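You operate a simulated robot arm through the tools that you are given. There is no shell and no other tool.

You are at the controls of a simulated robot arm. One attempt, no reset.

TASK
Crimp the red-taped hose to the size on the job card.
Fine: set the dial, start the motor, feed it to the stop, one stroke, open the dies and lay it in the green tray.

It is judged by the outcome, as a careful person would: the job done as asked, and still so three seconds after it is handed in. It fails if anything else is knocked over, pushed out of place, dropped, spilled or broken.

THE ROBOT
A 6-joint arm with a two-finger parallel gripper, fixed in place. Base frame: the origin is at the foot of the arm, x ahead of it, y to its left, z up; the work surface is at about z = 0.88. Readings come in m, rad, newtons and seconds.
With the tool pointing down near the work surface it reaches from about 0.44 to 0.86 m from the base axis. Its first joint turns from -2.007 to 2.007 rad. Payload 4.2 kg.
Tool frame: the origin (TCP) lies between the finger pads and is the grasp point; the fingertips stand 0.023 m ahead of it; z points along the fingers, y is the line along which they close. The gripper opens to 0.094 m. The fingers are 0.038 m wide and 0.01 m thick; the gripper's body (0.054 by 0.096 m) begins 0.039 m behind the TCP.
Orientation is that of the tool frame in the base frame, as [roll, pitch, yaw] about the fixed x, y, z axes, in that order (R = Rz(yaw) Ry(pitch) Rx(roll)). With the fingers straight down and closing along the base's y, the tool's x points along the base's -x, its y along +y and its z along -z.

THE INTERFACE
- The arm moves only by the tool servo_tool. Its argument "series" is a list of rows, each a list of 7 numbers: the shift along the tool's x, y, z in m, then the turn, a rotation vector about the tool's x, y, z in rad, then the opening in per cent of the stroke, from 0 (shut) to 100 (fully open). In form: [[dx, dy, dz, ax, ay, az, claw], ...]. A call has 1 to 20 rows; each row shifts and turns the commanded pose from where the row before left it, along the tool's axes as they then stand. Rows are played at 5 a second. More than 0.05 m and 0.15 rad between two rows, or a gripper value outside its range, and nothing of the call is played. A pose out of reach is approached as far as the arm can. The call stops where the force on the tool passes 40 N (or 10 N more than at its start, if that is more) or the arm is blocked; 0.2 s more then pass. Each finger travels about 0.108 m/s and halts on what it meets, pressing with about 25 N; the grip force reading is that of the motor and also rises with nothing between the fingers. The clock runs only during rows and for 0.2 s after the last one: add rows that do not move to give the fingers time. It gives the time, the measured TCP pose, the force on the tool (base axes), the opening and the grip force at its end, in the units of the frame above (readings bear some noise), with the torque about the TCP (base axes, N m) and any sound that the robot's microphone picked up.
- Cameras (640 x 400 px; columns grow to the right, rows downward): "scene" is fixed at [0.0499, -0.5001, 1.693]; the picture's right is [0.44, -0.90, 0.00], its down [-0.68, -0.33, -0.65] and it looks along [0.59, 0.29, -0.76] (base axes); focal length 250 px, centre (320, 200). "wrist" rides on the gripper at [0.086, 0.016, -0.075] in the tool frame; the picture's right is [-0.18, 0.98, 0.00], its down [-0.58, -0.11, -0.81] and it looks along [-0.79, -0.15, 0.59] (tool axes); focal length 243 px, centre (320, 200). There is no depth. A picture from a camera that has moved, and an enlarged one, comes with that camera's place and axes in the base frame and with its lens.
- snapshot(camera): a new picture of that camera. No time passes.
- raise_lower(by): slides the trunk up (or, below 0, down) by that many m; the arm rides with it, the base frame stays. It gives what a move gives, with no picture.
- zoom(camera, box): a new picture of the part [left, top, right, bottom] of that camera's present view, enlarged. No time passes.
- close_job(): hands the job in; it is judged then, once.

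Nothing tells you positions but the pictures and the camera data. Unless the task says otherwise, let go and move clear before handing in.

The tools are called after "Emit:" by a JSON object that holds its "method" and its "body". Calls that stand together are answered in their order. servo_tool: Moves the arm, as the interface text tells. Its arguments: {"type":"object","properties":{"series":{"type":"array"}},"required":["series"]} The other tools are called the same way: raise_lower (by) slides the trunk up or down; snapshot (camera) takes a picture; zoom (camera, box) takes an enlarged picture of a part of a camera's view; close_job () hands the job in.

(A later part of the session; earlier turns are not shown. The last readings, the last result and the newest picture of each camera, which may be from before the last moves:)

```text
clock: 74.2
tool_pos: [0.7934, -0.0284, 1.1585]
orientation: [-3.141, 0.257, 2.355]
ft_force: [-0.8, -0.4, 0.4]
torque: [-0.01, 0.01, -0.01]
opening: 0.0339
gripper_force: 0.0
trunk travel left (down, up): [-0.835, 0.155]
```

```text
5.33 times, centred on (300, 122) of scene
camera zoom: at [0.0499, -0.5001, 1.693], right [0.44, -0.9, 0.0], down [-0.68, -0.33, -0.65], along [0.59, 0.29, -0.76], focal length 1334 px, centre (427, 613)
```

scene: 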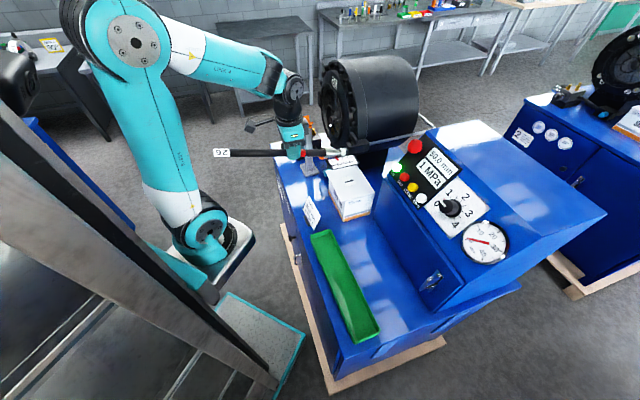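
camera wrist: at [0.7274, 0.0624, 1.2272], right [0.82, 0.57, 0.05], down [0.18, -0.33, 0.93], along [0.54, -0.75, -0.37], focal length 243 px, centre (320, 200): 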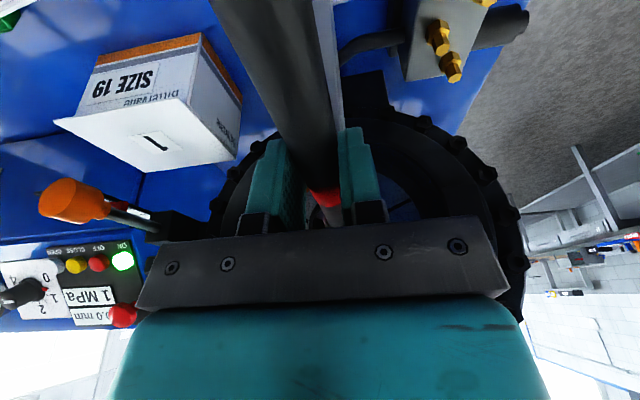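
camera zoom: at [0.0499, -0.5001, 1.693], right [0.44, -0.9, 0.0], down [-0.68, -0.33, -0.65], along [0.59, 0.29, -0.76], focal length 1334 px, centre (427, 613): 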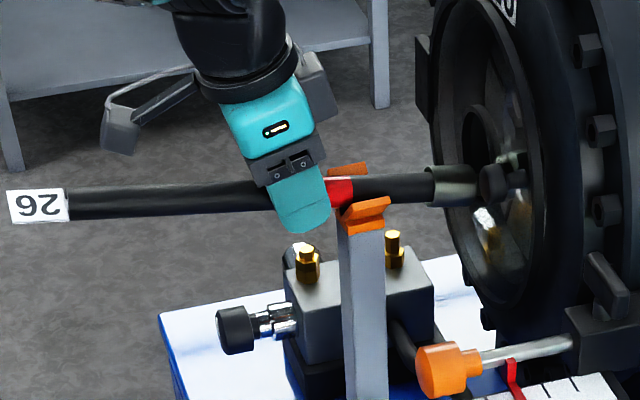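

It settled on the V rest and bush lip, about 8° nose-down, and is stable. I'll back off and regrip near the tail, with full finger depth this time, at f≈0.475.

Emit:
{"method": "servo_tool", "body": {"series": [[0, 0, 0, 0, 0, 0, 60], [0, 0, 0, 0, 0, 0, 60], [0, 0, -0.03, 0, 0, 0, 60], [0, 0, -0.03, 0, 0, 0, 60], [0, 0, -0.03, 0, 0, 0, 60], [0, 0, 0, 0, 0.1327, 0, 60], [0, 0, 0, 0, 0.1327, 0, 60], [0, 0, 0, 0, 0.1327, 0, 60], [0.0358, 0, 0.0036, 0, 0, 0, 60], [0.0358, 0, 0.0036, 0, 0, 0, 60], [0, 0, 0, 0, 0, 0, 60]]}}

Emit:
{"method": "zoom", "body": {"camera": "scene", "box": [240, 85, 360, 160]}}

Emit:
{"method": "snapshot", "body": {"camera": "wrist"}}

```text
clock: 76.6
tool_pos: [0.7266, 0.0395, 1.2477]
orientation: [-3.14, -0.14, 2.356]
ft_force: [0.7, -1.0, -0.2]
torque: [-0.02, 0.03, -0.01]
opening: 0.0566
gripper_force: 0.1
trunk travel left (down, up): [-0.835, 0.155]
```

```text
5.33 times, centred on (300, 122) of scene
camera zoom: at [0.0499, -0.5001, 1.693], right [0.44, -0.9, 0.0], down [-0.68, -0.33, -0.65], along [0.59, 0.29, -0.76], focal length 1334 px, centre (427, 613)
```

zoom: 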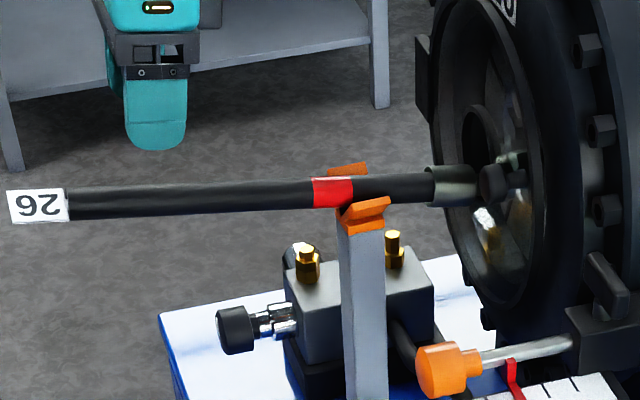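

```text
taken
camera wrist: at [0.6849, 0.1048, 1.3349], right [0.82, 0.56, -0.03], down [0.41, -0.56, 0.72], along [0.39, -0.6, -0.7], focal length 243 px, centre (320, 200)
```

wrist: 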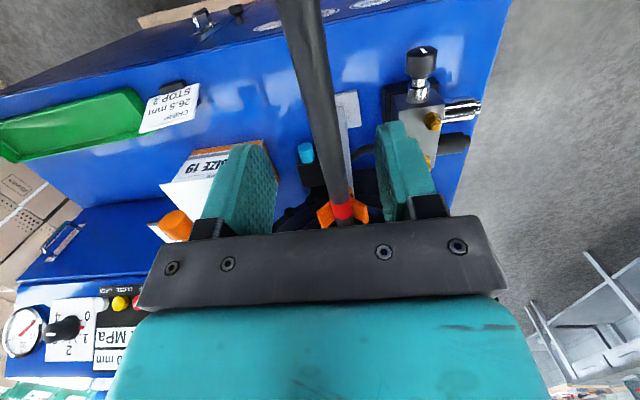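

Emit:
{"method": "servo_tool", "body": {"series": [[0, 0, 0.03, 0, 0, 0, 60], [0, 0, 0.03, 0, 0, 0, 60], [0, 0, 0.02, 0, 0, 0, 60], [0, 0, 0, 0, 0, 0, 60], [0, 0, 0, 0, 0, 0, 40], [0, 0, 0, 0, 0, 0, 25], [0, 0, 0, 0, 0, 0, 15], [0, 0, 0, 0, 0, 0, 10], [0, 0, 0, 0, 0, 0, 10]]}}

Emit:
{"method": "zoom", "body": {"camera": "scene", "box": [240, 85, 360, 160]}}

Emit:
{"method": "snapshot", "body": {"camera": "wrist"}}

```text
clock: 78.6
tool_pos: [0.7199, 0.0475, 1.169]
orientation: [-3.141, -0.139, 2.355]
ft_force: [-5.4, -1.5, 0.8]
torque: [-0.08, 0.15, -1.03]
opening: 0.0211
gripper_force: 25.2
trunk travel left (down, up): [-0.835, 0.155]
```

```text
5.33 times, centred on (300, 122) of scene
camera zoom: at [0.0499, -0.5001, 1.693], right [0.44, -0.9, 0.0], down [-0.68, -0.33, -0.65], along [0.59, 0.29, -0.76], focal length 1334 px, centre (427, 613)
```

zoom: 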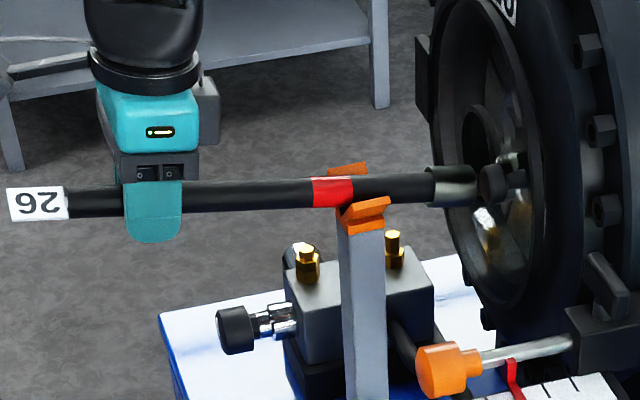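

```text
taken
camera wrist: at [0.6773, 0.1123, 1.2557], right [0.83, 0.56, -0.03], down [0.41, -0.56, 0.72], along [0.39, -0.6, -0.7], focal length 243 px, centre (320, 200)
```

wrist: 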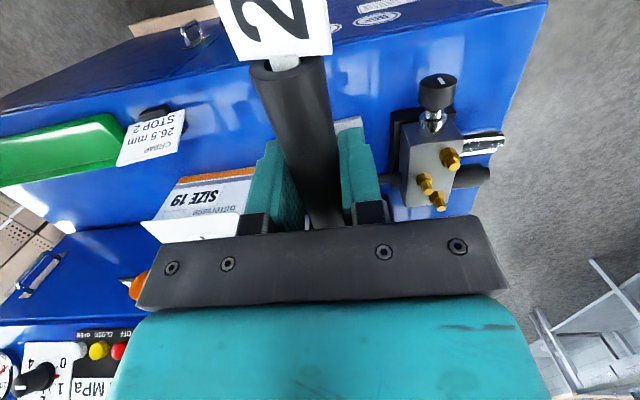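

The tail is firmly gripped. I'll level the hose while keeping the nut centred in the bush, aiming for an axis height of about 1.155, then check for droop.

Emit:
{"method": "servo_tool", "body": {"series": [[0, 0, 0.005, 0, -0.05, 0, 0], [0, 0, 0.005, 0, -0.05, 0, 0], [0, 0, 0.004, 0, -0.04, 0, 0], [0, 0, 0, 0, 0, 0, 0]]}}

Emit:
{"method": "zoom", "body": {"camera": "scene", "box": [240, 85, 360, 160]}}

```text
clock: 79.6
tool_pos: [0.7174, 0.0486, 1.1555]
orientation: [3.139, 0.001, 2.356]
ft_force: [-2.1, -0.9, 1.1]
torque: [-0.06, 0.08, -0.64]
opening: 0.0208
gripper_force: 24.9
trunk travel left (down, up): [-0.835, 0.155]
```

```text
5.33 times, centred on (300, 122) of scene
camera zoom: at [0.0499, -0.5001, 1.693], right [0.44, -0.9, 0.0], down [-0.68, -0.33, -0.65], along [0.59, 0.29, -0.76], focal length 1334 px, centre (427, 613)
```

zoom: 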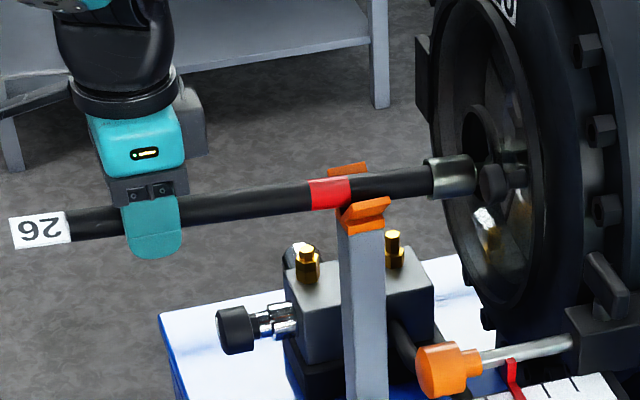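

Emit:
{"method": "servo_tool", "body": {"series": [[0, 0, 0.004, 0, -0.03, 0, 0], [0, 0, 0.004, 0, -0.03, 0, 0], [0, 0, 0.003, 0, -0.03, 0, 0], [0, 0, 0, 0, 0, 0, 0]]}}

Emit:
{"method": "zoom", "body": {"camera": "scene", "box": [240, 85, 360, 160]}}

Emit:
{"method": "zoom", "body": {"camera": "scene", "box": [300, 90, 360, 140]}}

```text
clock: 80.6
tool_pos: [0.7184, 0.0475, 1.144]
orientation: [-3.141, 0.09, 2.353]
ft_force: [-4.1, -1.0, 1.7]
torque: [0.09, 0.13, -0.63]
opening: 0.0208
gripper_force: 24.8
trunk travel left (down, up): [-0.835, 0.155]
```

```text
5.33 times, centred on (300, 122) of scene
camera zoom: at [0.0499, -0.5001, 1.693], right [0.44, -0.9, 0.0], down [-0.68, -0.33, -0.65], along [0.59, 0.29, -0.76], focal length 1334 px, centre (427, 613)
```

zoom: 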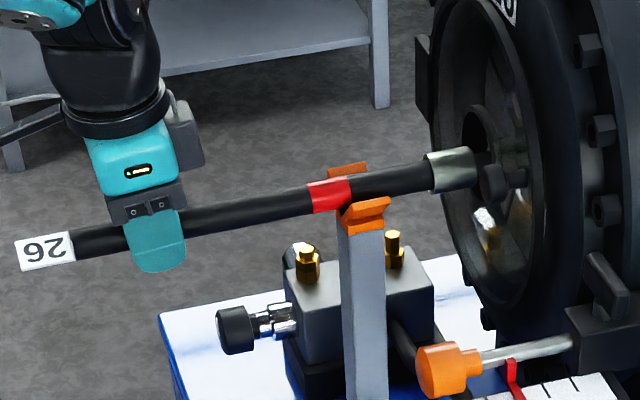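

```text
8.00 times, centred on (330, 115) of scene
camera zoom: at [0.0499, -0.5001, 1.693], right [0.44, -0.9, 0.0], down [-0.68, -0.33, -0.65], along [0.59, 0.29, -0.76], focal length 2000 px, centre (240, 880)
```

zoom: 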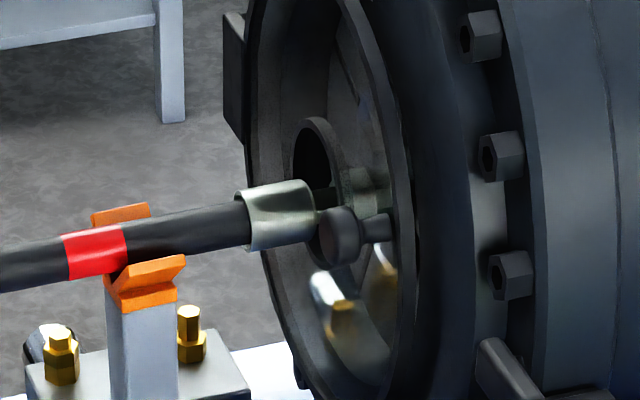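

The hose is now about 1° nose-up, pivoting on the V. I'll raise the nose slightly more to centre it in the dies and start feeding along its axis.

Emit:
{"method": "servo_tool", "body": {"series": [[0, 0, 0.004, 0, -0.03, 0, 0], [0, 0, 0, 0, 0, 0, 0], [-0.01, 0, 0.0008, 0, 0, 0, 0], [-0.01, 0, 0.0008, 0, 0, 0, 0], [-0.01, 0, 0.0008, 0, 0, 0, 0], [0, 0, 0, 0, 0, 0, 0]]}}

Emit:
{"method": "zoom", "body": {"camera": "scene", "box": [240, 85, 360, 160]}}

Emit:
{"method": "zoom", "body": {"camera": "scene", "box": [300, 90, 360, 140]}}

```text
clock: 82.0
tool_pos: [0.7395, 0.0269, 1.1422]
orientation: [3.141, 0.12, 2.357]
ft_force: [-4.5, -1.2, 0.3]
torque: [-0.01, 0.02, -0.66]
opening: 0.0208
gripper_force: 25.1
trunk travel left (down, up): [-0.835, 0.155]
```

```text
5.33 times, centred on (300, 122) of scene
camera zoom: at [0.0499, -0.5001, 1.693], right [0.44, -0.9, 0.0], down [-0.68, -0.33, -0.65], along [0.59, 0.29, -0.76], focal length 1334 px, centre (427, 613)
```

zoom: 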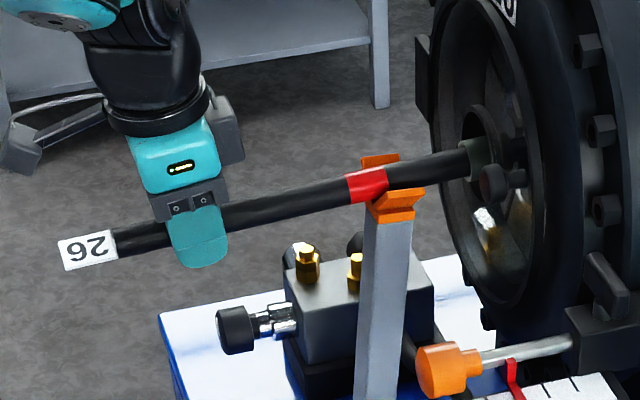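

```text
8.00 times, centred on (330, 115) of scene
camera zoom: at [0.0499, -0.5001, 1.693], right [0.44, -0.9, 0.0], down [-0.68, -0.33, -0.65], along [0.59, 0.29, -0.76], focal length 2000 px, centre (240, 880)
```

zoom: 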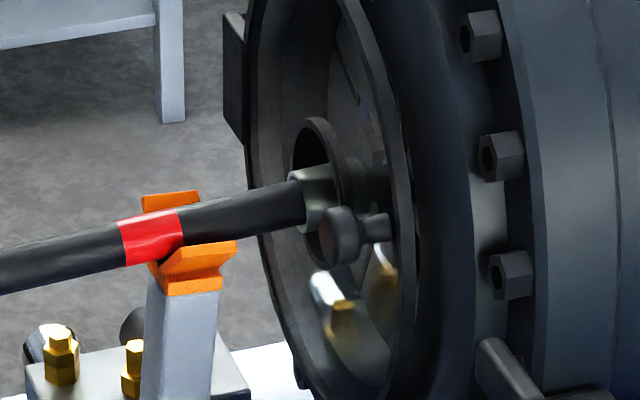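

The V rest appears to have moved with the hose. I'll stop and check it.

Emit:
{"method": "zoom", "body": {"camera": "scene", "box": [270, 105, 340, 180]}}

Emit:
{"method": "snapshot", "body": {"camera": "wrist"}}

```text
5.33 times, centred on (305, 142) of scene
camera zoom: at [0.0499, -0.5001, 1.693], right [0.44, -0.9, 0.0], down [-0.68, -0.33, -0.65], along [0.59, 0.29, -0.76], focal length 1334 px, centre (400, 507)
```

zoom: 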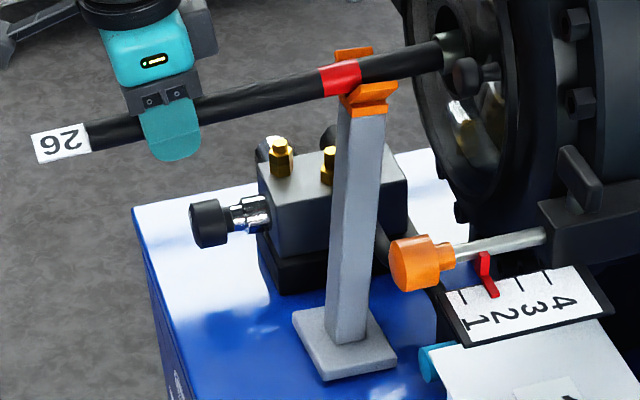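

```text
taken
camera wrist: at [0.6843, 0.1056, 1.206], right [0.82, 0.57, 0.02], down [0.26, -0.42, 0.87], along [0.5, -0.71, -0.49], focal length 243 px, centre (320, 200)
```

wrist: 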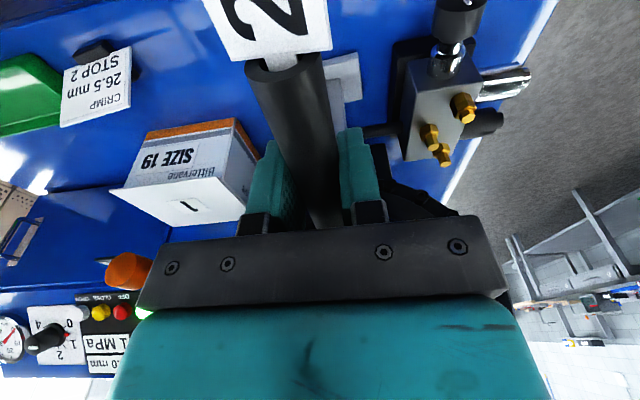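

The V rest is free-standing, and friction is tipping it forward. I'll reverse the feed so it stands back upright.

Emit:
{"method": "servo_tool", "body": {"series": [[0.01, 0, -0.0008, 0, 0, 0, 0], [0.01, 0, -0.0008, 0, 0, 0, 0], [0.01, 0, -0.0008, 0, 0, 0, 0], [0, 0, 0, 0, 0, 0, 0]]}}

Emit:
{"method": "zoom", "body": {"camera": "scene", "box": [270, 105, 340, 180]}}

```text
clock: 83.0
tool_pos: [0.7197, 0.0466, 1.1412]
orientation: [-3.142, 0.121, 2.352]
ft_force: [-2.5, -3.2, 1.3]
torque: [-0.06, -0.06, -0.59]
opening: 0.0207
gripper_force: 24.6
trunk travel left (down, up): [-0.835, 0.155]
```

```text
5.33 times, centred on (305, 142) of scene
camera zoom: at [0.0499, -0.5001, 1.693], right [0.44, -0.9, 0.0], down [-0.68, -0.33, -0.65], along [0.59, 0.29, -0.76], focal length 1334 px, centre (400, 507)
```

zoom: 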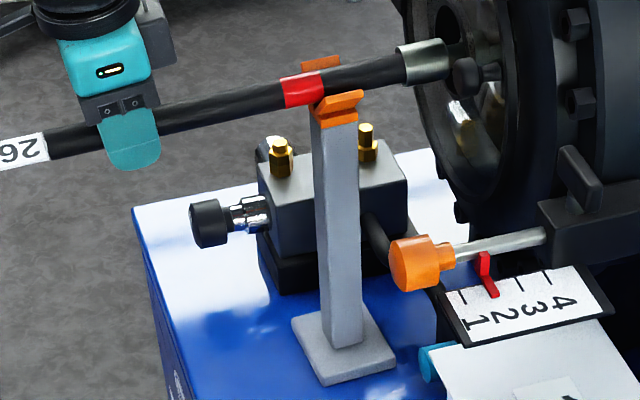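

The rest is upright again at its original spot. Now I'll lift the hose off the V (nose-up) so the grip carries the weight, and read the torque.

Emit:
{"method": "servo_tool", "body": {"series": [[0, 0, -0.003, 0, -0.03, 0, 0], [0, 0, -0.003, 0, -0.03, 0, 0], [0, 0, -0.003, 0, 0, 0, 0], [0, 0, 0, 0, 0, 0, 0]]}}

Emit:
{"method": "zoom", "body": {"camera": "scene", "box": [270, 90, 350, 180]}}

```text
clock: 84.0
tool_pos: [0.7172, 0.0494, 1.1487]
orientation: [3.14, 0.18, 2.356]
ft_force: [-0.1, 0.3, -3.0]
torque: [0.46, 0.43, -0.01]
opening: 0.021
gripper_force: 25.1
trunk travel left (down, up): [-0.835, 0.155]
```

```text
4.44 times, centred on (310, 135) of scene
camera zoom: at [0.0499, -0.5001, 1.693], right [0.44, -0.9, 0.0], down [-0.68, -0.33, -0.65], along [0.59, 0.29, -0.76], focal length 1111 px, centre (364, 489)
```

zoom: 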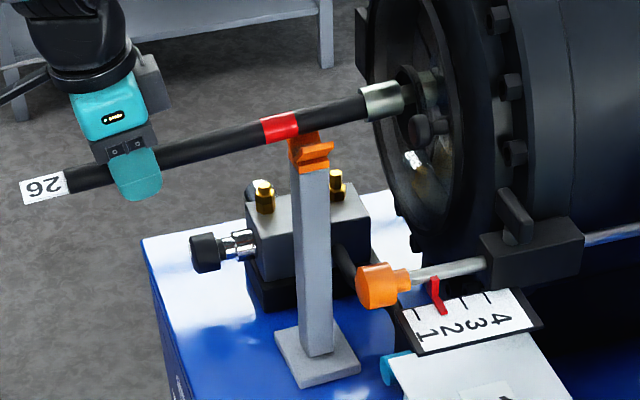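

The deep grip holds the hose clear of the V, which is upright and untouched. I'll bring the nose down slightly to centre it, then feed in horizontally.

Emit:
{"method": "servo_tool", "body": {"series": [[0, 0, 0, 0, 0.045, 0, 0], [0, 0, 0, 0, 0, 0, 0], [-0.0099, 0, 0.0013, 0, 0, 0, 0], [-0.0099, 0, 0.0013, 0, 0, 0, 0], [0, 0, 0, 0, 0, 0, 0]]}}

Emit:
{"method": "zoom", "body": {"camera": "scene", "box": [270, 90, 350, 180]}}

Emit:
{"method": "zoom", "body": {"camera": "scene", "box": [300, 90, 360, 140]}}

```text
clock: 85.2
tool_pos: [0.7316, 0.0359, 1.1492]
orientation: [-3.14, 0.134, 2.356]
ft_force: [0.7, 0.0, -2.9]
torque: [0.45, 0.46, -0.01]
opening: 0.0208
gripper_force: 24.9
trunk travel left (down, up): [-0.835, 0.155]
```

```text
4.44 times, centred on (310, 135) of scene
camera zoom: at [0.0499, -0.5001, 1.693], right [0.44, -0.9, 0.0], down [-0.68, -0.33, -0.65], along [0.59, 0.29, -0.76], focal length 1111 px, centre (364, 489)
```

zoom: 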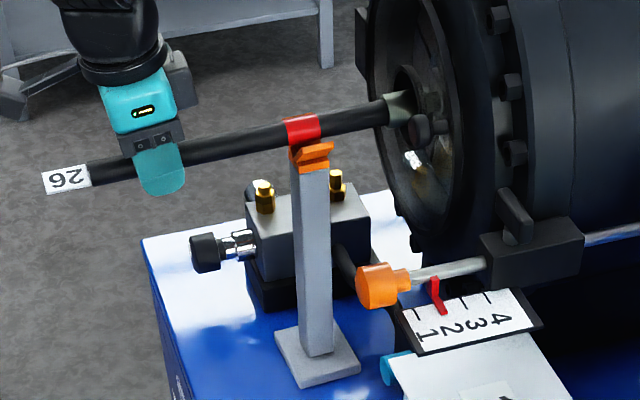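

```text
8.00 times, centred on (330, 115) of scene
camera zoom: at [0.0499, -0.5001, 1.693], right [0.44, -0.9, 0.0], down [-0.68, -0.33, -0.65], along [0.59, 0.29, -0.76], focal length 2000 px, centre (240, 880)
```

zoom: 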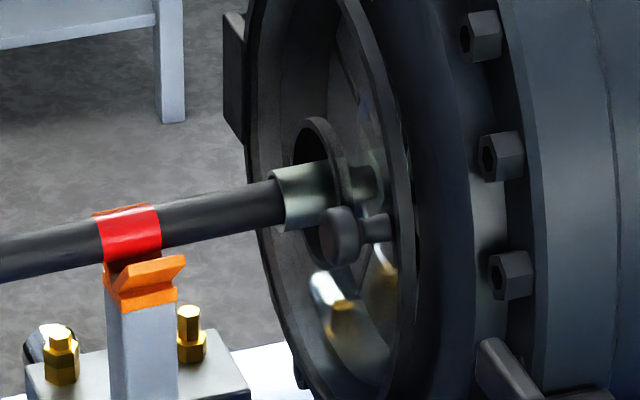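

Emit:
{"method": "servo_tool", "body": {"series": [[-0.0099, 0, 0.0013, 0, 0, 0, 0], [-0.0099, 0, 0.0013, 0, 0, 0, 0], [-0.0099, 0, 0.0013, 0, 0, 0, 0], [0, 0, 0, 0, 0, 0, 0]]}}

Emit:
{"method": "zoom", "body": {"camera": "scene", "box": [270, 90, 350, 180]}}

Emit:
{"method": "zoom", "body": {"camera": "scene", "box": [300, 90, 360, 140]}}

```text
clock: 86.2
tool_pos: [0.7531, 0.0141, 1.1508]
orientation: [-3.141, 0.134, 2.356]
ft_force: [-0.4, -0.5, -3.4]
torque: [0.45, 0.46, -0.02]
opening: 0.0207
gripper_force: 24.8
trunk travel left (down, up): [-0.835, 0.155]
```

```text
4.44 times, centred on (310, 135) of scene
camera zoom: at [0.0499, -0.5001, 1.693], right [0.44, -0.9, 0.0], down [-0.68, -0.33, -0.65], along [0.59, 0.29, -0.76], focal length 1111 px, centre (364, 489)
```

zoom: 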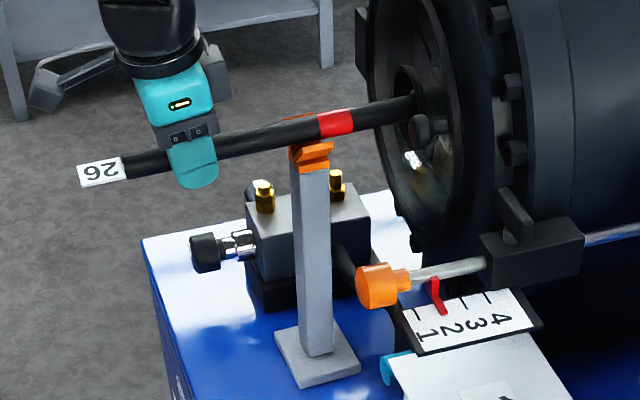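

```text
8.00 times, centred on (330, 115) of scene
camera zoom: at [0.0499, -0.5001, 1.693], right [0.44, -0.9, 0.0], down [-0.68, -0.33, -0.65], along [0.59, 0.29, -0.76], focal length 2000 px, centre (240, 880)
```

zoom: 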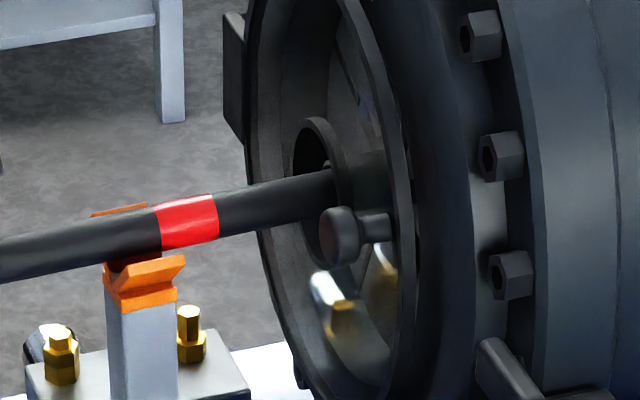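

Emit:
{"method": "servo_tool", "body": {"series": [[-0.0069, 0, 0.0009, 0, 0, 0, 0], [-0.0069, 0, 0.0009, 0, 0, 0, 0], [-0.0069, 0, 0.0009, 0, 0, 0, 0], [0, 0, 0, 0, 0, 0, 0]]}}

Emit:
{"method": "zoom", "body": {"camera": "scene", "box": [270, 90, 350, 180]}}

```text
clock: 87.2
tool_pos: [0.7683, -0.0017, 1.1498]
orientation: [3.14, 0.134, 2.356]
ft_force: [0.5, -0.5, -3.8]
torque: [0.46, 0.44, 0.03]
opening: 0.021
gripper_force: 25.4
trunk travel left (down, up): [-0.835, 0.155]
```

```text
4.44 times, centred on (310, 135) of scene
camera zoom: at [0.0499, -0.5001, 1.693], right [0.44, -0.9, 0.0], down [-0.68, -0.33, -0.65], along [0.59, 0.29, -0.76], focal length 1111 px, centre (364, 489)
```

zoom: 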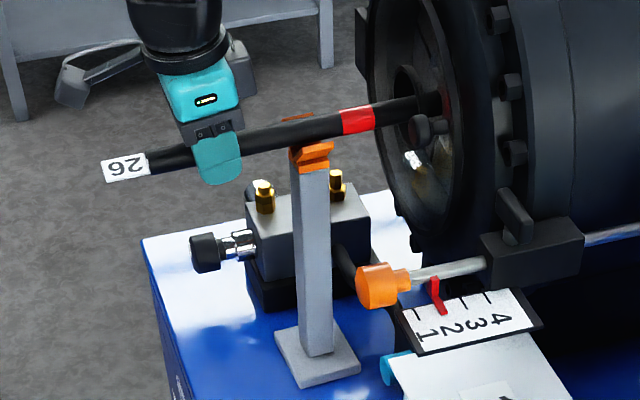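

Emit:
{"method": "servo_tool", "body": {"series": [[-0.005, 0, 0.0007, 0, 0, 0, 0], [-0.005, 0, 0.0007, 0, 0, 0, 0], [-0.005, 0, 0.0007, 0, 0, 0, 0], [0, 0, 0, 0, 0, 0, 0]]}}

Emit:
{"method": "zoom", "body": {"camera": "scene", "box": [270, 90, 350, 180]}}

```text
clock: 88.2
tool_pos: [0.7784, -0.0113, 1.15]
orientation: [-3.141, 0.134, 2.356]
ft_force: [0.3, 0.4, -3.7]
torque: [0.49, 0.45, 0.0]
opening: 0.0209
gripper_force: 25.1
trunk travel left (down, up): [-0.835, 0.155]
```

```text
4.44 times, centred on (310, 135) of scene
camera zoom: at [0.0499, -0.5001, 1.693], right [0.44, -0.9, 0.0], down [-0.68, -0.33, -0.65], along [0.59, 0.29, -0.76], focal length 1111 px, centre (364, 489)
```

zoom: 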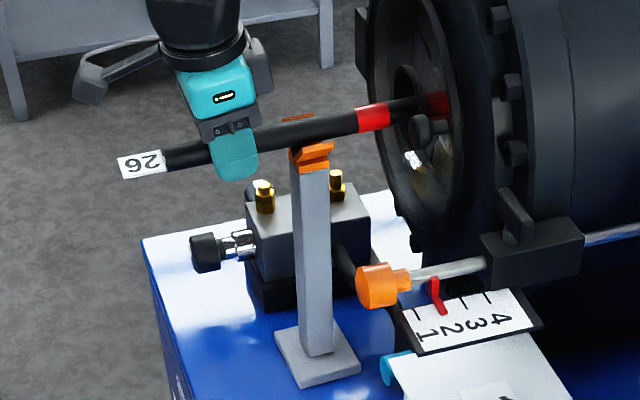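

Emit:
{"method": "servo_tool", "body": {"series": [[-0.005, 0, 0.0007, 0, 0, 0, 0], [-0.005, 0, 0.0007, 0, 0, 0, 0], [-0.005, 0, 0.0007, 0, 0, 0, 0], [0, 0, 0, 0, 0, 0, 0]]}}

Emit:
{"method": "zoom", "body": {"camera": "scene", "box": [270, 90, 350, 180]}}

```text
clock: 89.2
tool_pos: [0.7883, -0.0223, 1.15]
orientation: [-3.14, 0.135, 2.358]
ft_force: [-19.2, 18.8, -3.5]
torque: [0.41, 0.45, 0.01]
opening: 0.0206
gripper_force: 25.6
trunk travel left (down, up): [-0.835, 0.155]
```

```text
4.44 times, centred on (310, 135) of scene
camera zoom: at [0.0499, -0.5001, 1.693], right [0.44, -0.9, 0.0], down [-0.68, -0.33, -0.65], along [0.59, 0.29, -0.76], focal length 1111 px, centre (364, 489)
```

zoom: 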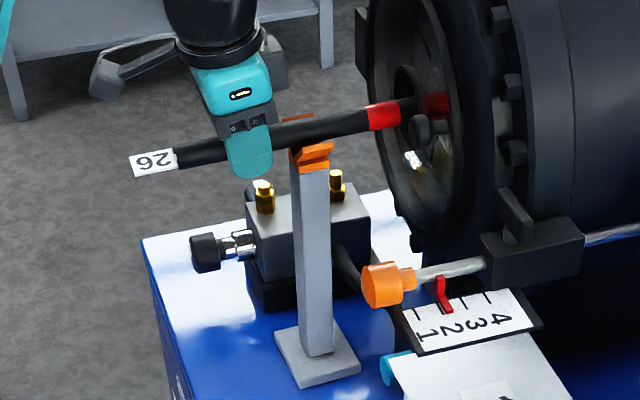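

Contact: 27 N along the feed, so the tip is on the stop. But the stop rod looks slightly shifted, so I'll check the scale.

Emit:
{"method": "zoom", "body": {"camera": "scene", "box": [310, 145, 370, 185]}}

Emit:
{"method": "zoom", "body": {"camera": "scene", "box": [385, 130, 475, 190]}}

```text
10.00 times, centred on (340, 165) of scene
camera zoom: at [0.0499, -0.5001, 1.693], right [0.44, -0.9, 0.0], down [-0.68, -0.33, -0.65], along [0.59, 0.29, -0.76], focal length 2500 px, centre (120, 550)
```

zoom: 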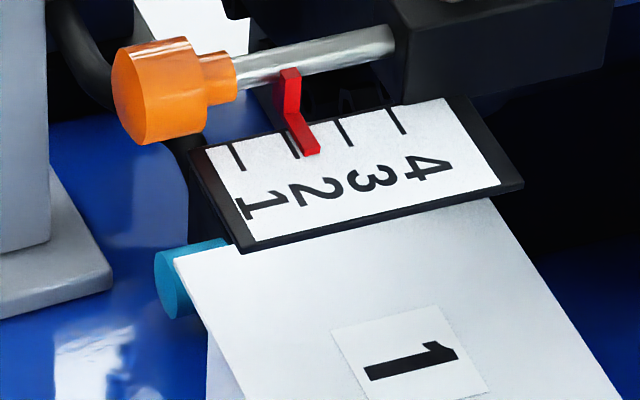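

```text
6.67 times, centred on (430, 160) of scene
camera zoom: at [0.0499, -0.5001, 1.693], right [0.44, -0.9, 0.0], down [-0.68, -0.33, -0.65], along [0.59, 0.29, -0.76], focal length 1667 px, centre (-413, 467)
```

zoom: 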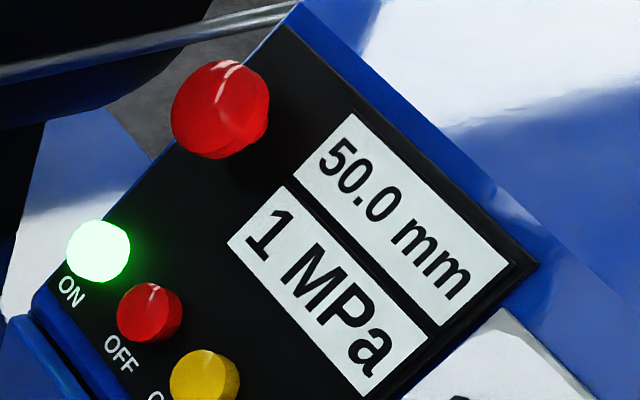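

The stop moved about 6 mm under the push. I'll ease back to see whether it springs back to 2.

Emit:
{"method": "servo_tool", "body": {"series": [[0.003, 0, -0.0004, 0, 0, 0, 0], [0.003, 0, -0.0004, 0, 0, 0, 0], [0, 0, 0, 0, 0, 0, 0]]}}

Emit:
{"method": "zoom", "body": {"camera": "scene", "box": [310, 145, 370, 185]}}

```text
clock: 90.0
tool_pos: [0.7854, -0.0191, 1.148]
orientation: [-3.141, 0.135, 2.353]
ft_force: [-0.3, 0.4, -3.5]
torque: [0.44, 0.48, -0.03]
opening: 0.0209
gripper_force: 24.9
trunk travel left (down, up): [-0.835, 0.155]
```

```text
10.00 times, centred on (340, 165) of scene
camera zoom: at [0.0499, -0.5001, 1.693], right [0.44, -0.9, 0.0], down [-0.68, -0.33, -0.65], along [0.59, 0.29, -0.76], focal length 2500 px, centre (120, 550)
```

zoom: 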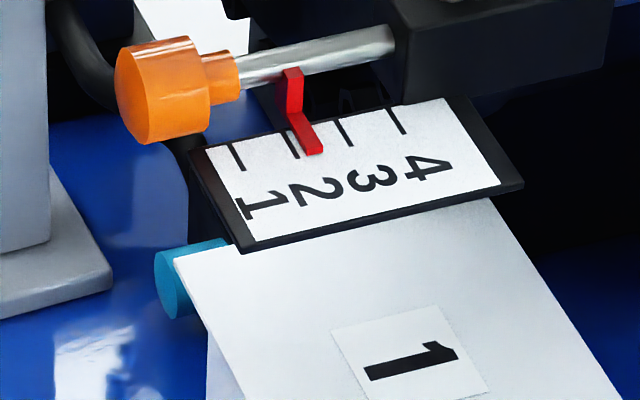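

The stop is only friction-held and my push moved it about 7 mm past 2, so it must be reset. I'll draw the hose back 15 mm, lay it on the V and dies, then pull the orange knob back to 2.

Emit:
{"method": "servo_tool", "body": {"series": [[0.005, 0, -0.0007, 0, 0, 0, 0], [0.005, 0, -0.0007, 0, 0, 0, 0], [0.005, 0, -0.0007, 0, 0, 0, 0], [0.0003, 0, 0.002, 0, 0.01, 0, 0], [0.0003, 0, 0.002, 0, 0.01, 0, 0], [0.0003, 0, 0.001, 0, 0, 0, 0], [0, 0, 0, 0, 0, 0, 0]]}}

Emit:
{"method": "zoom", "body": {"camera": "scene", "box": [270, 90, 350, 180]}}

```text
clock: 91.6
tool_pos: [0.7735, -0.0076, 1.1462]
orientation: [3.139, 0.117, 2.355]
ft_force: [-2.1, -1.7, 13.8]
torque: [-0.23, -0.36, -0.15]
opening: 0.021
gripper_force: 25.1
trunk travel left (down, up): [-0.835, 0.155]
```

```text
4.44 times, centred on (310, 135) of scene
camera zoom: at [0.0499, -0.5001, 1.693], right [0.44, -0.9, 0.0], down [-0.68, -0.33, -0.65], along [0.59, 0.29, -0.76], focal length 1111 px, centre (364, 489)
```

zoom: 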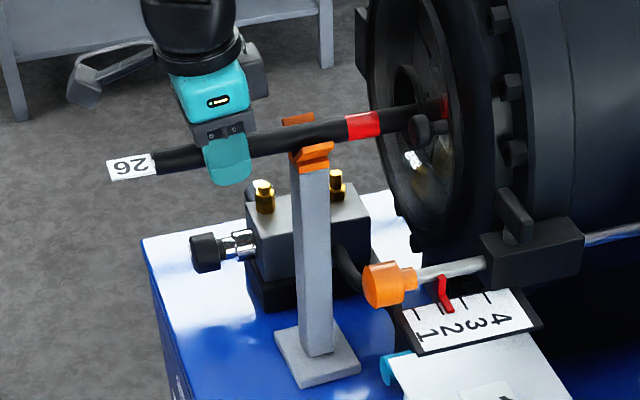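

It's resting on the V. I'll release slowly and back straight up.

Emit:
{"method": "servo_tool", "body": {"series": [[0, 0, -0.0015, 0, 0, 0, 5], [0, 0, 0, 0, 0, 0, 26], [0, 0, 0, 0, 0, 0, 36], [0, 0, 0, 0, 0, 0, 50], [0, 0, 0, 0, 0, 0, 60], [0, 0, -0.02, 0, 0, 0, 60], [0, 0, -0.03, 0, 0, 0, 60], [0, 0, -0.04, 0, 0, 0, 60], [0, 0, 0, 0, 0, 0, 60]]}}

Emit:
{"method": "zoom", "body": {"camera": "scene", "box": [270, 90, 350, 180]}}

Emit:
{"method": "snapshot", "body": {"camera": "wrist"}}

```text
clock: 93.6
tool_pos: [0.7665, 0.001, 1.2345]
orientation: [3.141, 0.115, 2.356]
ft_force: [0.1, -0.7, 0.4]
torque: [-0.03, -0.04, 0.0]
opening: 0.0562
gripper_force: 0.1
trunk travel left (down, up): [-0.835, 0.155]
```

```text
4.44 times, centred on (310, 135) of scene
camera zoom: at [0.0499, -0.5001, 1.693], right [0.44, -0.9, 0.0], down [-0.68, -0.33, -0.65], along [0.59, 0.29, -0.76], focal length 1111 px, centre (364, 489)
```

zoom: 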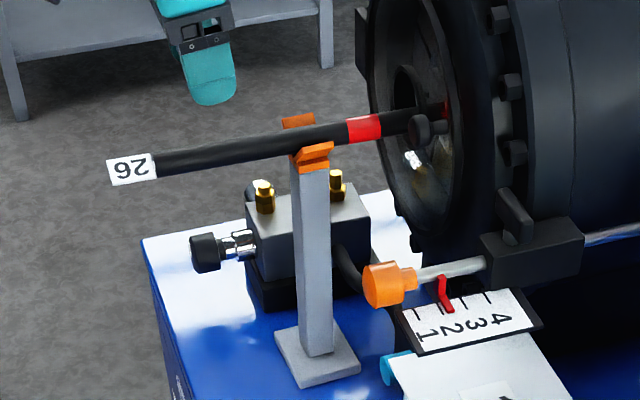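

```text
taken
camera wrist: at [0.7119, 0.079, 1.3005], right [0.82, 0.57, 0.02], down [0.27, -0.42, 0.87], along [0.5, -0.71, -0.5], focal length 243 px, centre (320, 200)
```

wrist: 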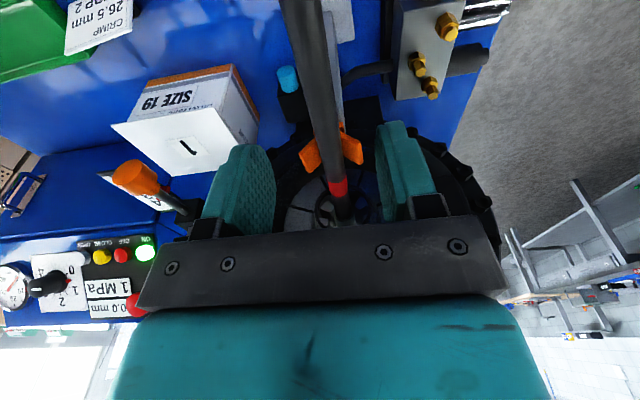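

The hose rests stably and the rest is upright. Next I'll move over the orange stop knob, near (0.673,-0.215,1.144).

Emit:
{"method": "servo_tool", "body": {"series": [[0, 0, -0.05, 0, 0, 0, 60], [0, 0, 0, 0, 0.115, 0, 60], [-0.0154, -0.0365, 0, 0, 0, 0, 60], [-0.0154, -0.0365, 0, 0, 0, 0, 60], [-0.0154, -0.0365, 0, 0, 0, 0, 60], [-0.0154, -0.0365, 0, 0, 0, 0, 60], [-0.0154, -0.0365, 0, 0, 0, 0, 60], [-0.0154, -0.0365, 0, 0, 0, 0, 60], [0, 0, 0, 0, 0, 0, 60], [0, 0, 0, 0, 0, 0, 60]]}}

Emit:
{"method": "snapshot", "body": {"camera": "wrist"}}

Emit:
{"method": "zoom", "body": {"camera": "scene", "box": [270, 90, 390, 190]}}

```text
clock: 95.8
tool_pos: [0.6734, -0.2168, 1.2852]
orientation: [3.141, 0.0, 2.356]
ft_force: [1.0, -0.4, 0.0]
torque: [-0.02, 0.01, 0.02]
opening: 0.0565
gripper_force: 0.2
trunk travel left (down, up): [-0.835, 0.155]
```

```text
taken
camera wrist: at [0.623, -0.1427, 1.3599], right [0.83, 0.56, 0.0], down [0.33, -0.49, 0.81], along [0.46, -0.67, -0.59], focal length 243 px, centre (320, 200)
```

wrist: 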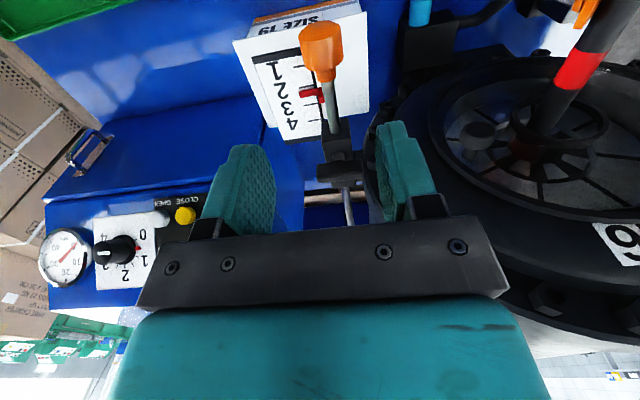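

```text
4.00 times, centred on (330, 140) of scene
camera zoom: at [0.0499, -0.5001, 1.693], right [0.44, -0.9, 0.0], down [-0.68, -0.33, -0.65], along [0.59, 0.29, -0.76], focal length 1000 px, centre (280, 440)
```

zoom: 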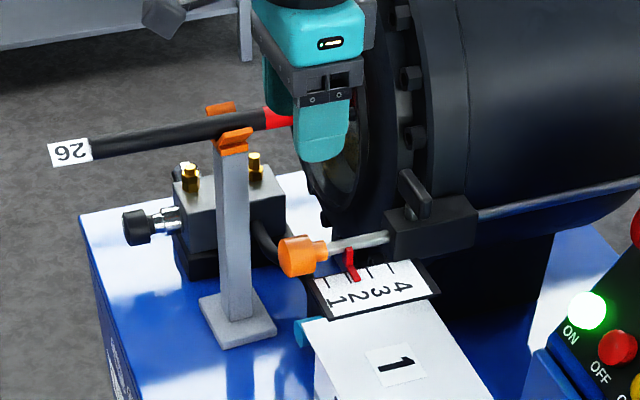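

Emit:
{"method": "zoom", "body": {"camera": "wrist", "box": [235, 10, 385, 150]}}

Emit:
{"method": "zoom", "body": {"camera": "wrist", "box": [440, 20, 640, 180]}}

```text
2.86 times, centred on (310, 80) of wrist
camera zoom: at [0.623, -0.1427, 1.3599], right [0.83, 0.56, 0.0], down [0.33, -0.49, 0.81], along [0.46, -0.67, -0.59], focal length 693 px, centre (349, 543)
```

zoom: 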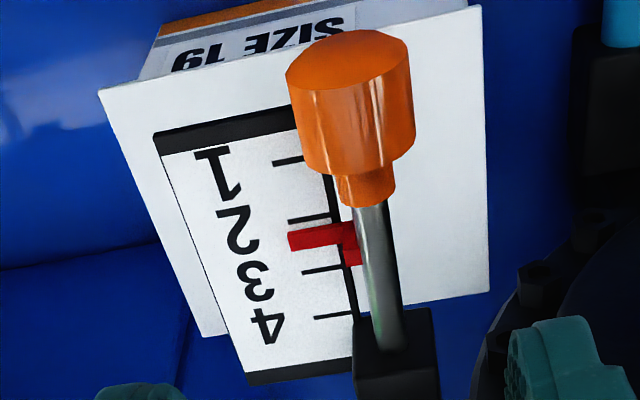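

```text
2.50 times, centred on (540, 100) of wrist
camera zoom: at [0.623, -0.1427, 1.3599], right [0.83, 0.56, 0.0], down [0.33, -0.49, 0.81], along [0.46, -0.67, -0.59], focal length 606 px, centre (-230, 450)
```

zoom: 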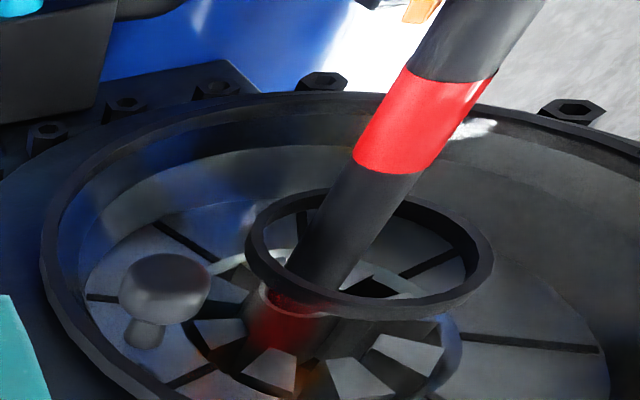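

I can see the pointer about 0.4 of a division past 2. I'll lower onto the orange knob and grip it.

Emit:
{"method": "servo_tool", "body": {"series": [[0, 0, 0.04, 0, 0, 0, 55], [0, 0, 0.04, 0, 0, 0, 55], [0, 0, 0.035, 0, 0, 0, 55], [0, 0, 0.022, 0, 0, 0, 55], [0, 0, 0, 0, 0, 0, 55]]}}

Emit:
{"method": "zoom", "body": {"camera": "scene", "box": [290, 120, 380, 190]}}

Emit:
{"method": "zoom", "body": {"camera": "wrist", "box": [200, 0, 440, 240]}}

```text
clock: 97.0
tool_pos: [0.6722, -0.2149, 1.1486]
orientation: [3.141, 0.0, 2.356]
ft_force: [0.8, -0.3, 0.7]
torque: [0.01, 0.03, 0.0]
opening: 0.0515
gripper_force: 0.2
trunk travel left (down, up): [-0.835, 0.155]
```

```text
5.71 times, centred on (335, 155) of scene
camera zoom: at [0.0499, -0.5001, 1.693], right [0.44, -0.9, 0.0], down [-0.68, -0.33, -0.65], along [0.59, 0.29, -0.76], focal length 1429 px, centre (234, 457)
```

zoom: 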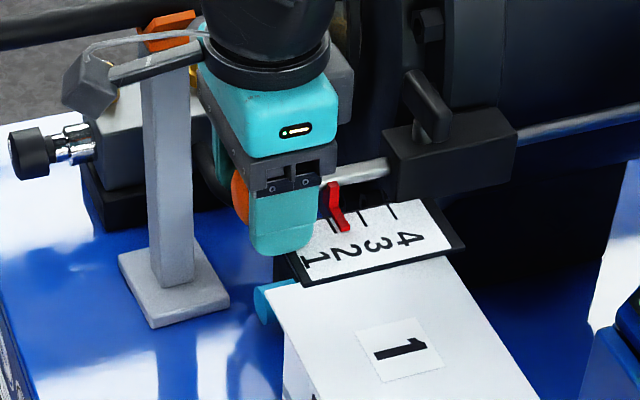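

```text
1.67 times, centred on (320, 120) of wrist
camera zoom: at [0.6228, -0.1422, 1.2233], right [0.83, 0.56, 0.0], down [0.33, -0.49, 0.81], along [0.46, -0.67, -0.59], focal length 404 px, centre (320, 333)
```

zoom: 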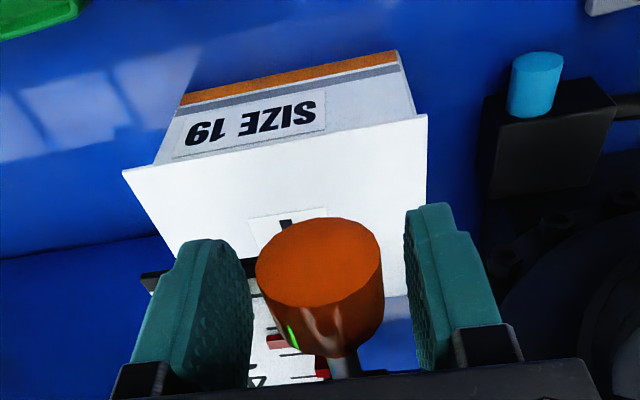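

Emit:
{"method": "servo_tool", "body": {"series": [[0, 0, 0, 0, 0, 0, 45], [0, 0, 0, 0, 0, 0, 35], [0, 0, 0, 0, 0, 0, 25], [0, 0, 0, 0, 0, 0, 22], [0, 0, 0, 0, 0, 0, 22]]}}

Emit:
{"method": "zoom", "body": {"camera": "scene", "box": [310, 145, 370, 185]}}

```text
clock: 98.2
tool_pos: [0.6737, -0.2138, 1.1478]
orientation: [3.141, 0.002, 2.356]
ft_force: [9.7, 7.9, -0.6]
torque: [-0.12, -0.55, 0.1]
opening: 0.0337
gripper_force: 45.3
trunk travel left (down, up): [-0.835, 0.155]
```

```text
10.00 times, centred on (340, 165) of scene
camera zoom: at [0.0499, -0.5001, 1.693], right [0.44, -0.9, 0.0], down [-0.68, -0.33, -0.65], along [0.59, 0.29, -0.76], focal length 2500 px, centre (120, 550)
```

zoom: 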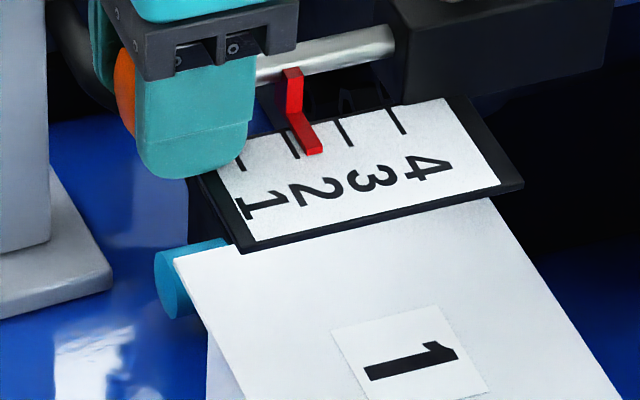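

Gripped. I'll pull the stop back in small increments, watching the pointer until it matches the original picture.

Emit:
{"method": "servo_tool", "body": {"series": [[0.002, 0, 0, 0, 0, 0, 22], [0.002, 0, 0, 0, 0, 0, 22], [0, 0, 0, 0, 0, 0, 22]]}}

Emit:
{"method": "zoom", "body": {"camera": "scene", "box": [310, 145, 370, 185]}}

```text
clock: 99.0
tool_pos: [0.6714, -0.2125, 1.1484]
orientation: [3.139, 0.001, 2.357]
ft_force: [21.2, 5.2, 0.2]
torque: [-0.8, -1.03, -0.09]
opening: 0.0336
gripper_force: 45.1
trunk travel left (down, up): [-0.835, 0.155]
```

```text
10.00 times, centred on (340, 165) of scene
camera zoom: at [0.0499, -0.5001, 1.693], right [0.44, -0.9, 0.0], down [-0.68, -0.33, -0.65], along [0.59, 0.29, -0.76], focal length 2500 px, centre (120, 550)
```

zoom: 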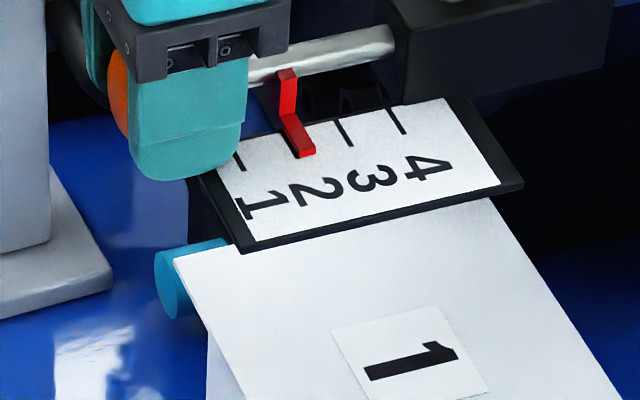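

Emit:
{"method": "servo_tool", "body": {"series": [[0.0015, 0, 0, 0, 0, 0, 22], [0.0015, 0, 0, 0, 0, 0, 22], [0, 0, 0, 0, 0, 0, 22]]}}

Emit:
{"method": "zoom", "body": {"camera": "scene", "box": [310, 145, 370, 185]}}

```text
clock: 99.8
tool_pos: [0.6697, -0.2099, 1.1497]
orientation: [-3.141, 0.002, 2.356]
ft_force: [23.0, 8.1, 3.4]
torque: [-0.72, -1.0, -0.25]
opening: 0.0336
gripper_force: 45.4
trunk travel left (down, up): [-0.835, 0.155]
```

```text
10.00 times, centred on (340, 165) of scene
camera zoom: at [0.0499, -0.5001, 1.693], right [0.44, -0.9, 0.0], down [-0.68, -0.33, -0.65], along [0.59, 0.29, -0.76], focal length 2500 px, centre (120, 550)
```

zoom: 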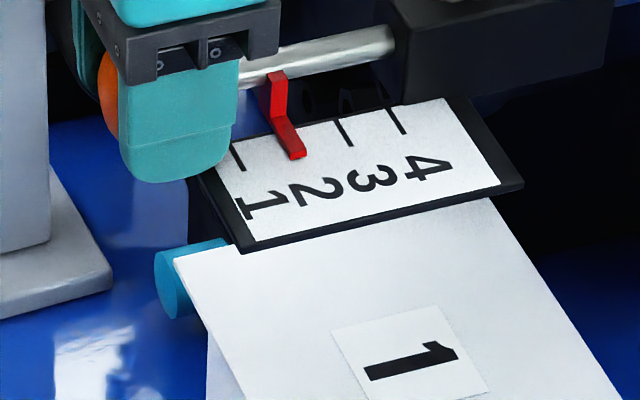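

The pointer is back on 2. I'll release and rise straight up, then verify.

Emit:
{"method": "servo_tool", "body": {"series": [[0, 0, 0, 0, 0, 0, 35], [0, 0, 0, 0, 0, 0, 55], [0, 0, 0, 0, 0, 0, 60], [0, 0, -0.03, 0, 0, 0, 60], [0, 0, -0.04, 0, 0, 0, 60], [0, 0, -0.04, 0, 0, 0, 60], [0, 0, -0.03, 0, 0, 0, 60], [0, 0, 0, 0, 0, 0, 60]]}}

Emit:
{"method": "zoom", "body": {"camera": "scene", "box": [310, 145, 370, 185]}}

Emit:
{"method": "zoom", "body": {"camera": "wrist", "box": [235, 10, 385, 150]}}

Emit:
{"method": "snapshot", "body": {"camera": "scene"}}

```text
clock: 101.6
tool_pos: [0.6689, -0.2107, 1.288]
orientation: [3.142, -0.001, 2.356]
ft_force: [-0.3, 0.1, -0.7]
torque: [0.01, 0.0, 0.0]
opening: 0.0567
gripper_force: 0.1
trunk travel left (down, up): [-0.835, 0.155]
```

```text
10.00 times, centred on (340, 165) of scene
camera zoom: at [0.0499, -0.5001, 1.693], right [0.44, -0.9, 0.0], down [-0.68, -0.33, -0.65], along [0.59, 0.29, -0.76], focal length 2500 px, centre (120, 550)
```

zoom: 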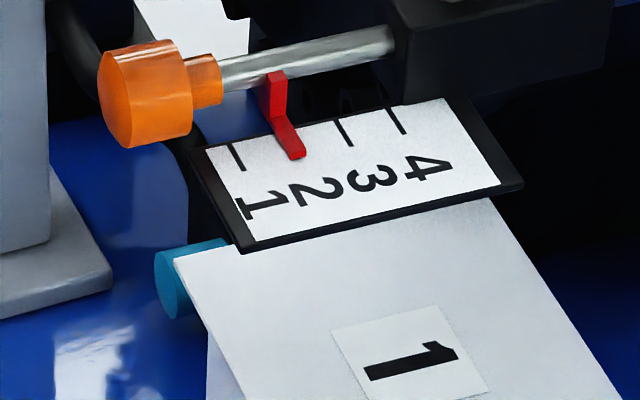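

```text
2.86 times, centred on (310, 80) of wrist
camera zoom: at [0.6181, -0.1382, 1.3635], right [0.83, 0.56, 0.0], down [0.33, -0.49, 0.81], along [0.46, -0.67, -0.59], focal length 693 px, centre (349, 543)
```

zoom: 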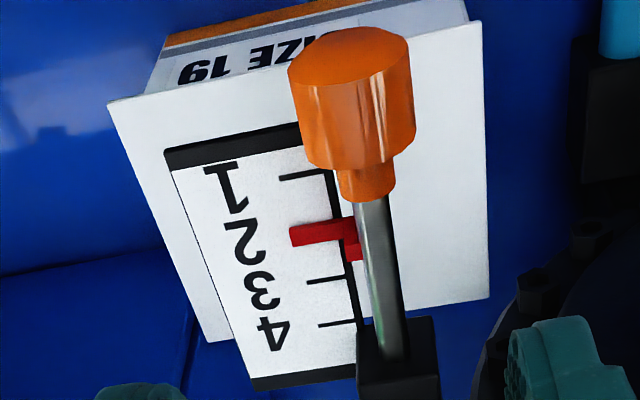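

```text
taken
```

scene: 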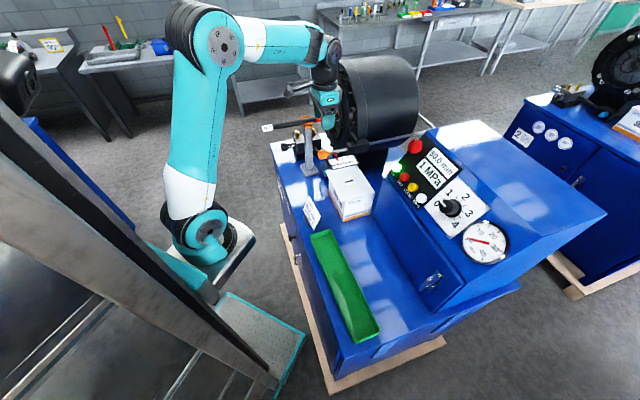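

The stop is back on 2, matching the first picture. Now I'll return above the hose tail to regrip.

Emit:
{"method": "servo_tool", "body": {"series": [[0.0108, 0.0363, 0, 0, 0, 0, 60], [0.0108, 0.0363, 0, 0, 0, 0, 60], [0.0108, 0.0363, 0, 0, 0, 0, 60], [0.0108, 0.0363, 0, 0, 0, 0, 60], [0.0108, 0.0363, 0, 0, 0, 0, 60], [0.0108, 0.0363, 0, 0, 0, 0, 60], [0, 0, 0, 0, -0.05, 0, 60], [0, 0, 0.04, 0, 0, 0, 60], [0, 0, 0, 0, 0, 0, 60]]}}

Emit:
{"method": "snapshot", "body": {"camera": "wrist"}}

Emit:
{"method": "zoom", "body": {"camera": "scene", "box": [250, 80, 370, 170]}}

```text
clock: 103.6
tool_pos: [0.7782, -0.0119, 1.2476]
orientation: [3.142, 0.051, 2.357]
ft_force: [-0.1, -0.5, -0.2]
torque: [0.01, 0.0, -0.01]
opening: 0.0566
gripper_force: 0.0
trunk travel left (down, up): [-0.835, 0.155]
```

```text
taken
camera wrist: at [0.7254, 0.0637, 1.3183], right [0.83, 0.56, 0.01], down [0.3, -0.46, 0.83], along [0.48, -0.69, -0.55], focal length 243 px, centre (320, 200)
```

wrist: 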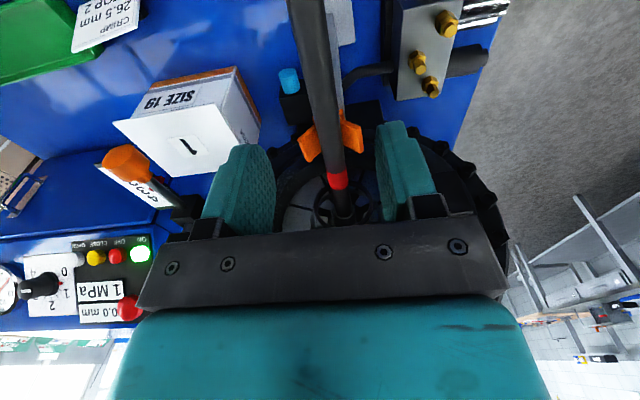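

```text
4.44 times, centred on (310, 125) of scene
camera zoom: at [0.0499, -0.5001, 1.693], right [0.44, -0.9, 0.0], down [-0.68, -0.33, -0.65], along [0.59, 0.29, -0.76], focal length 1111 px, centre (364, 533)
```

zoom: 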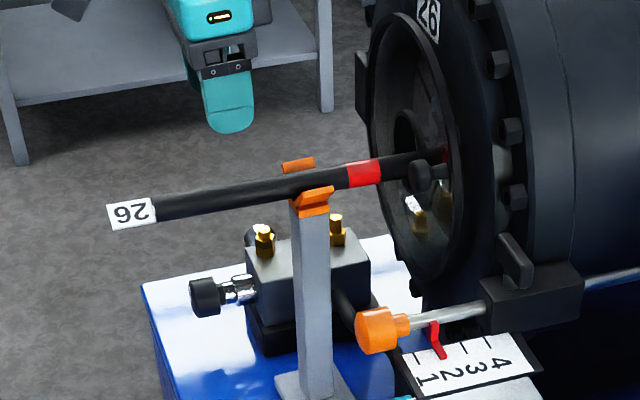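

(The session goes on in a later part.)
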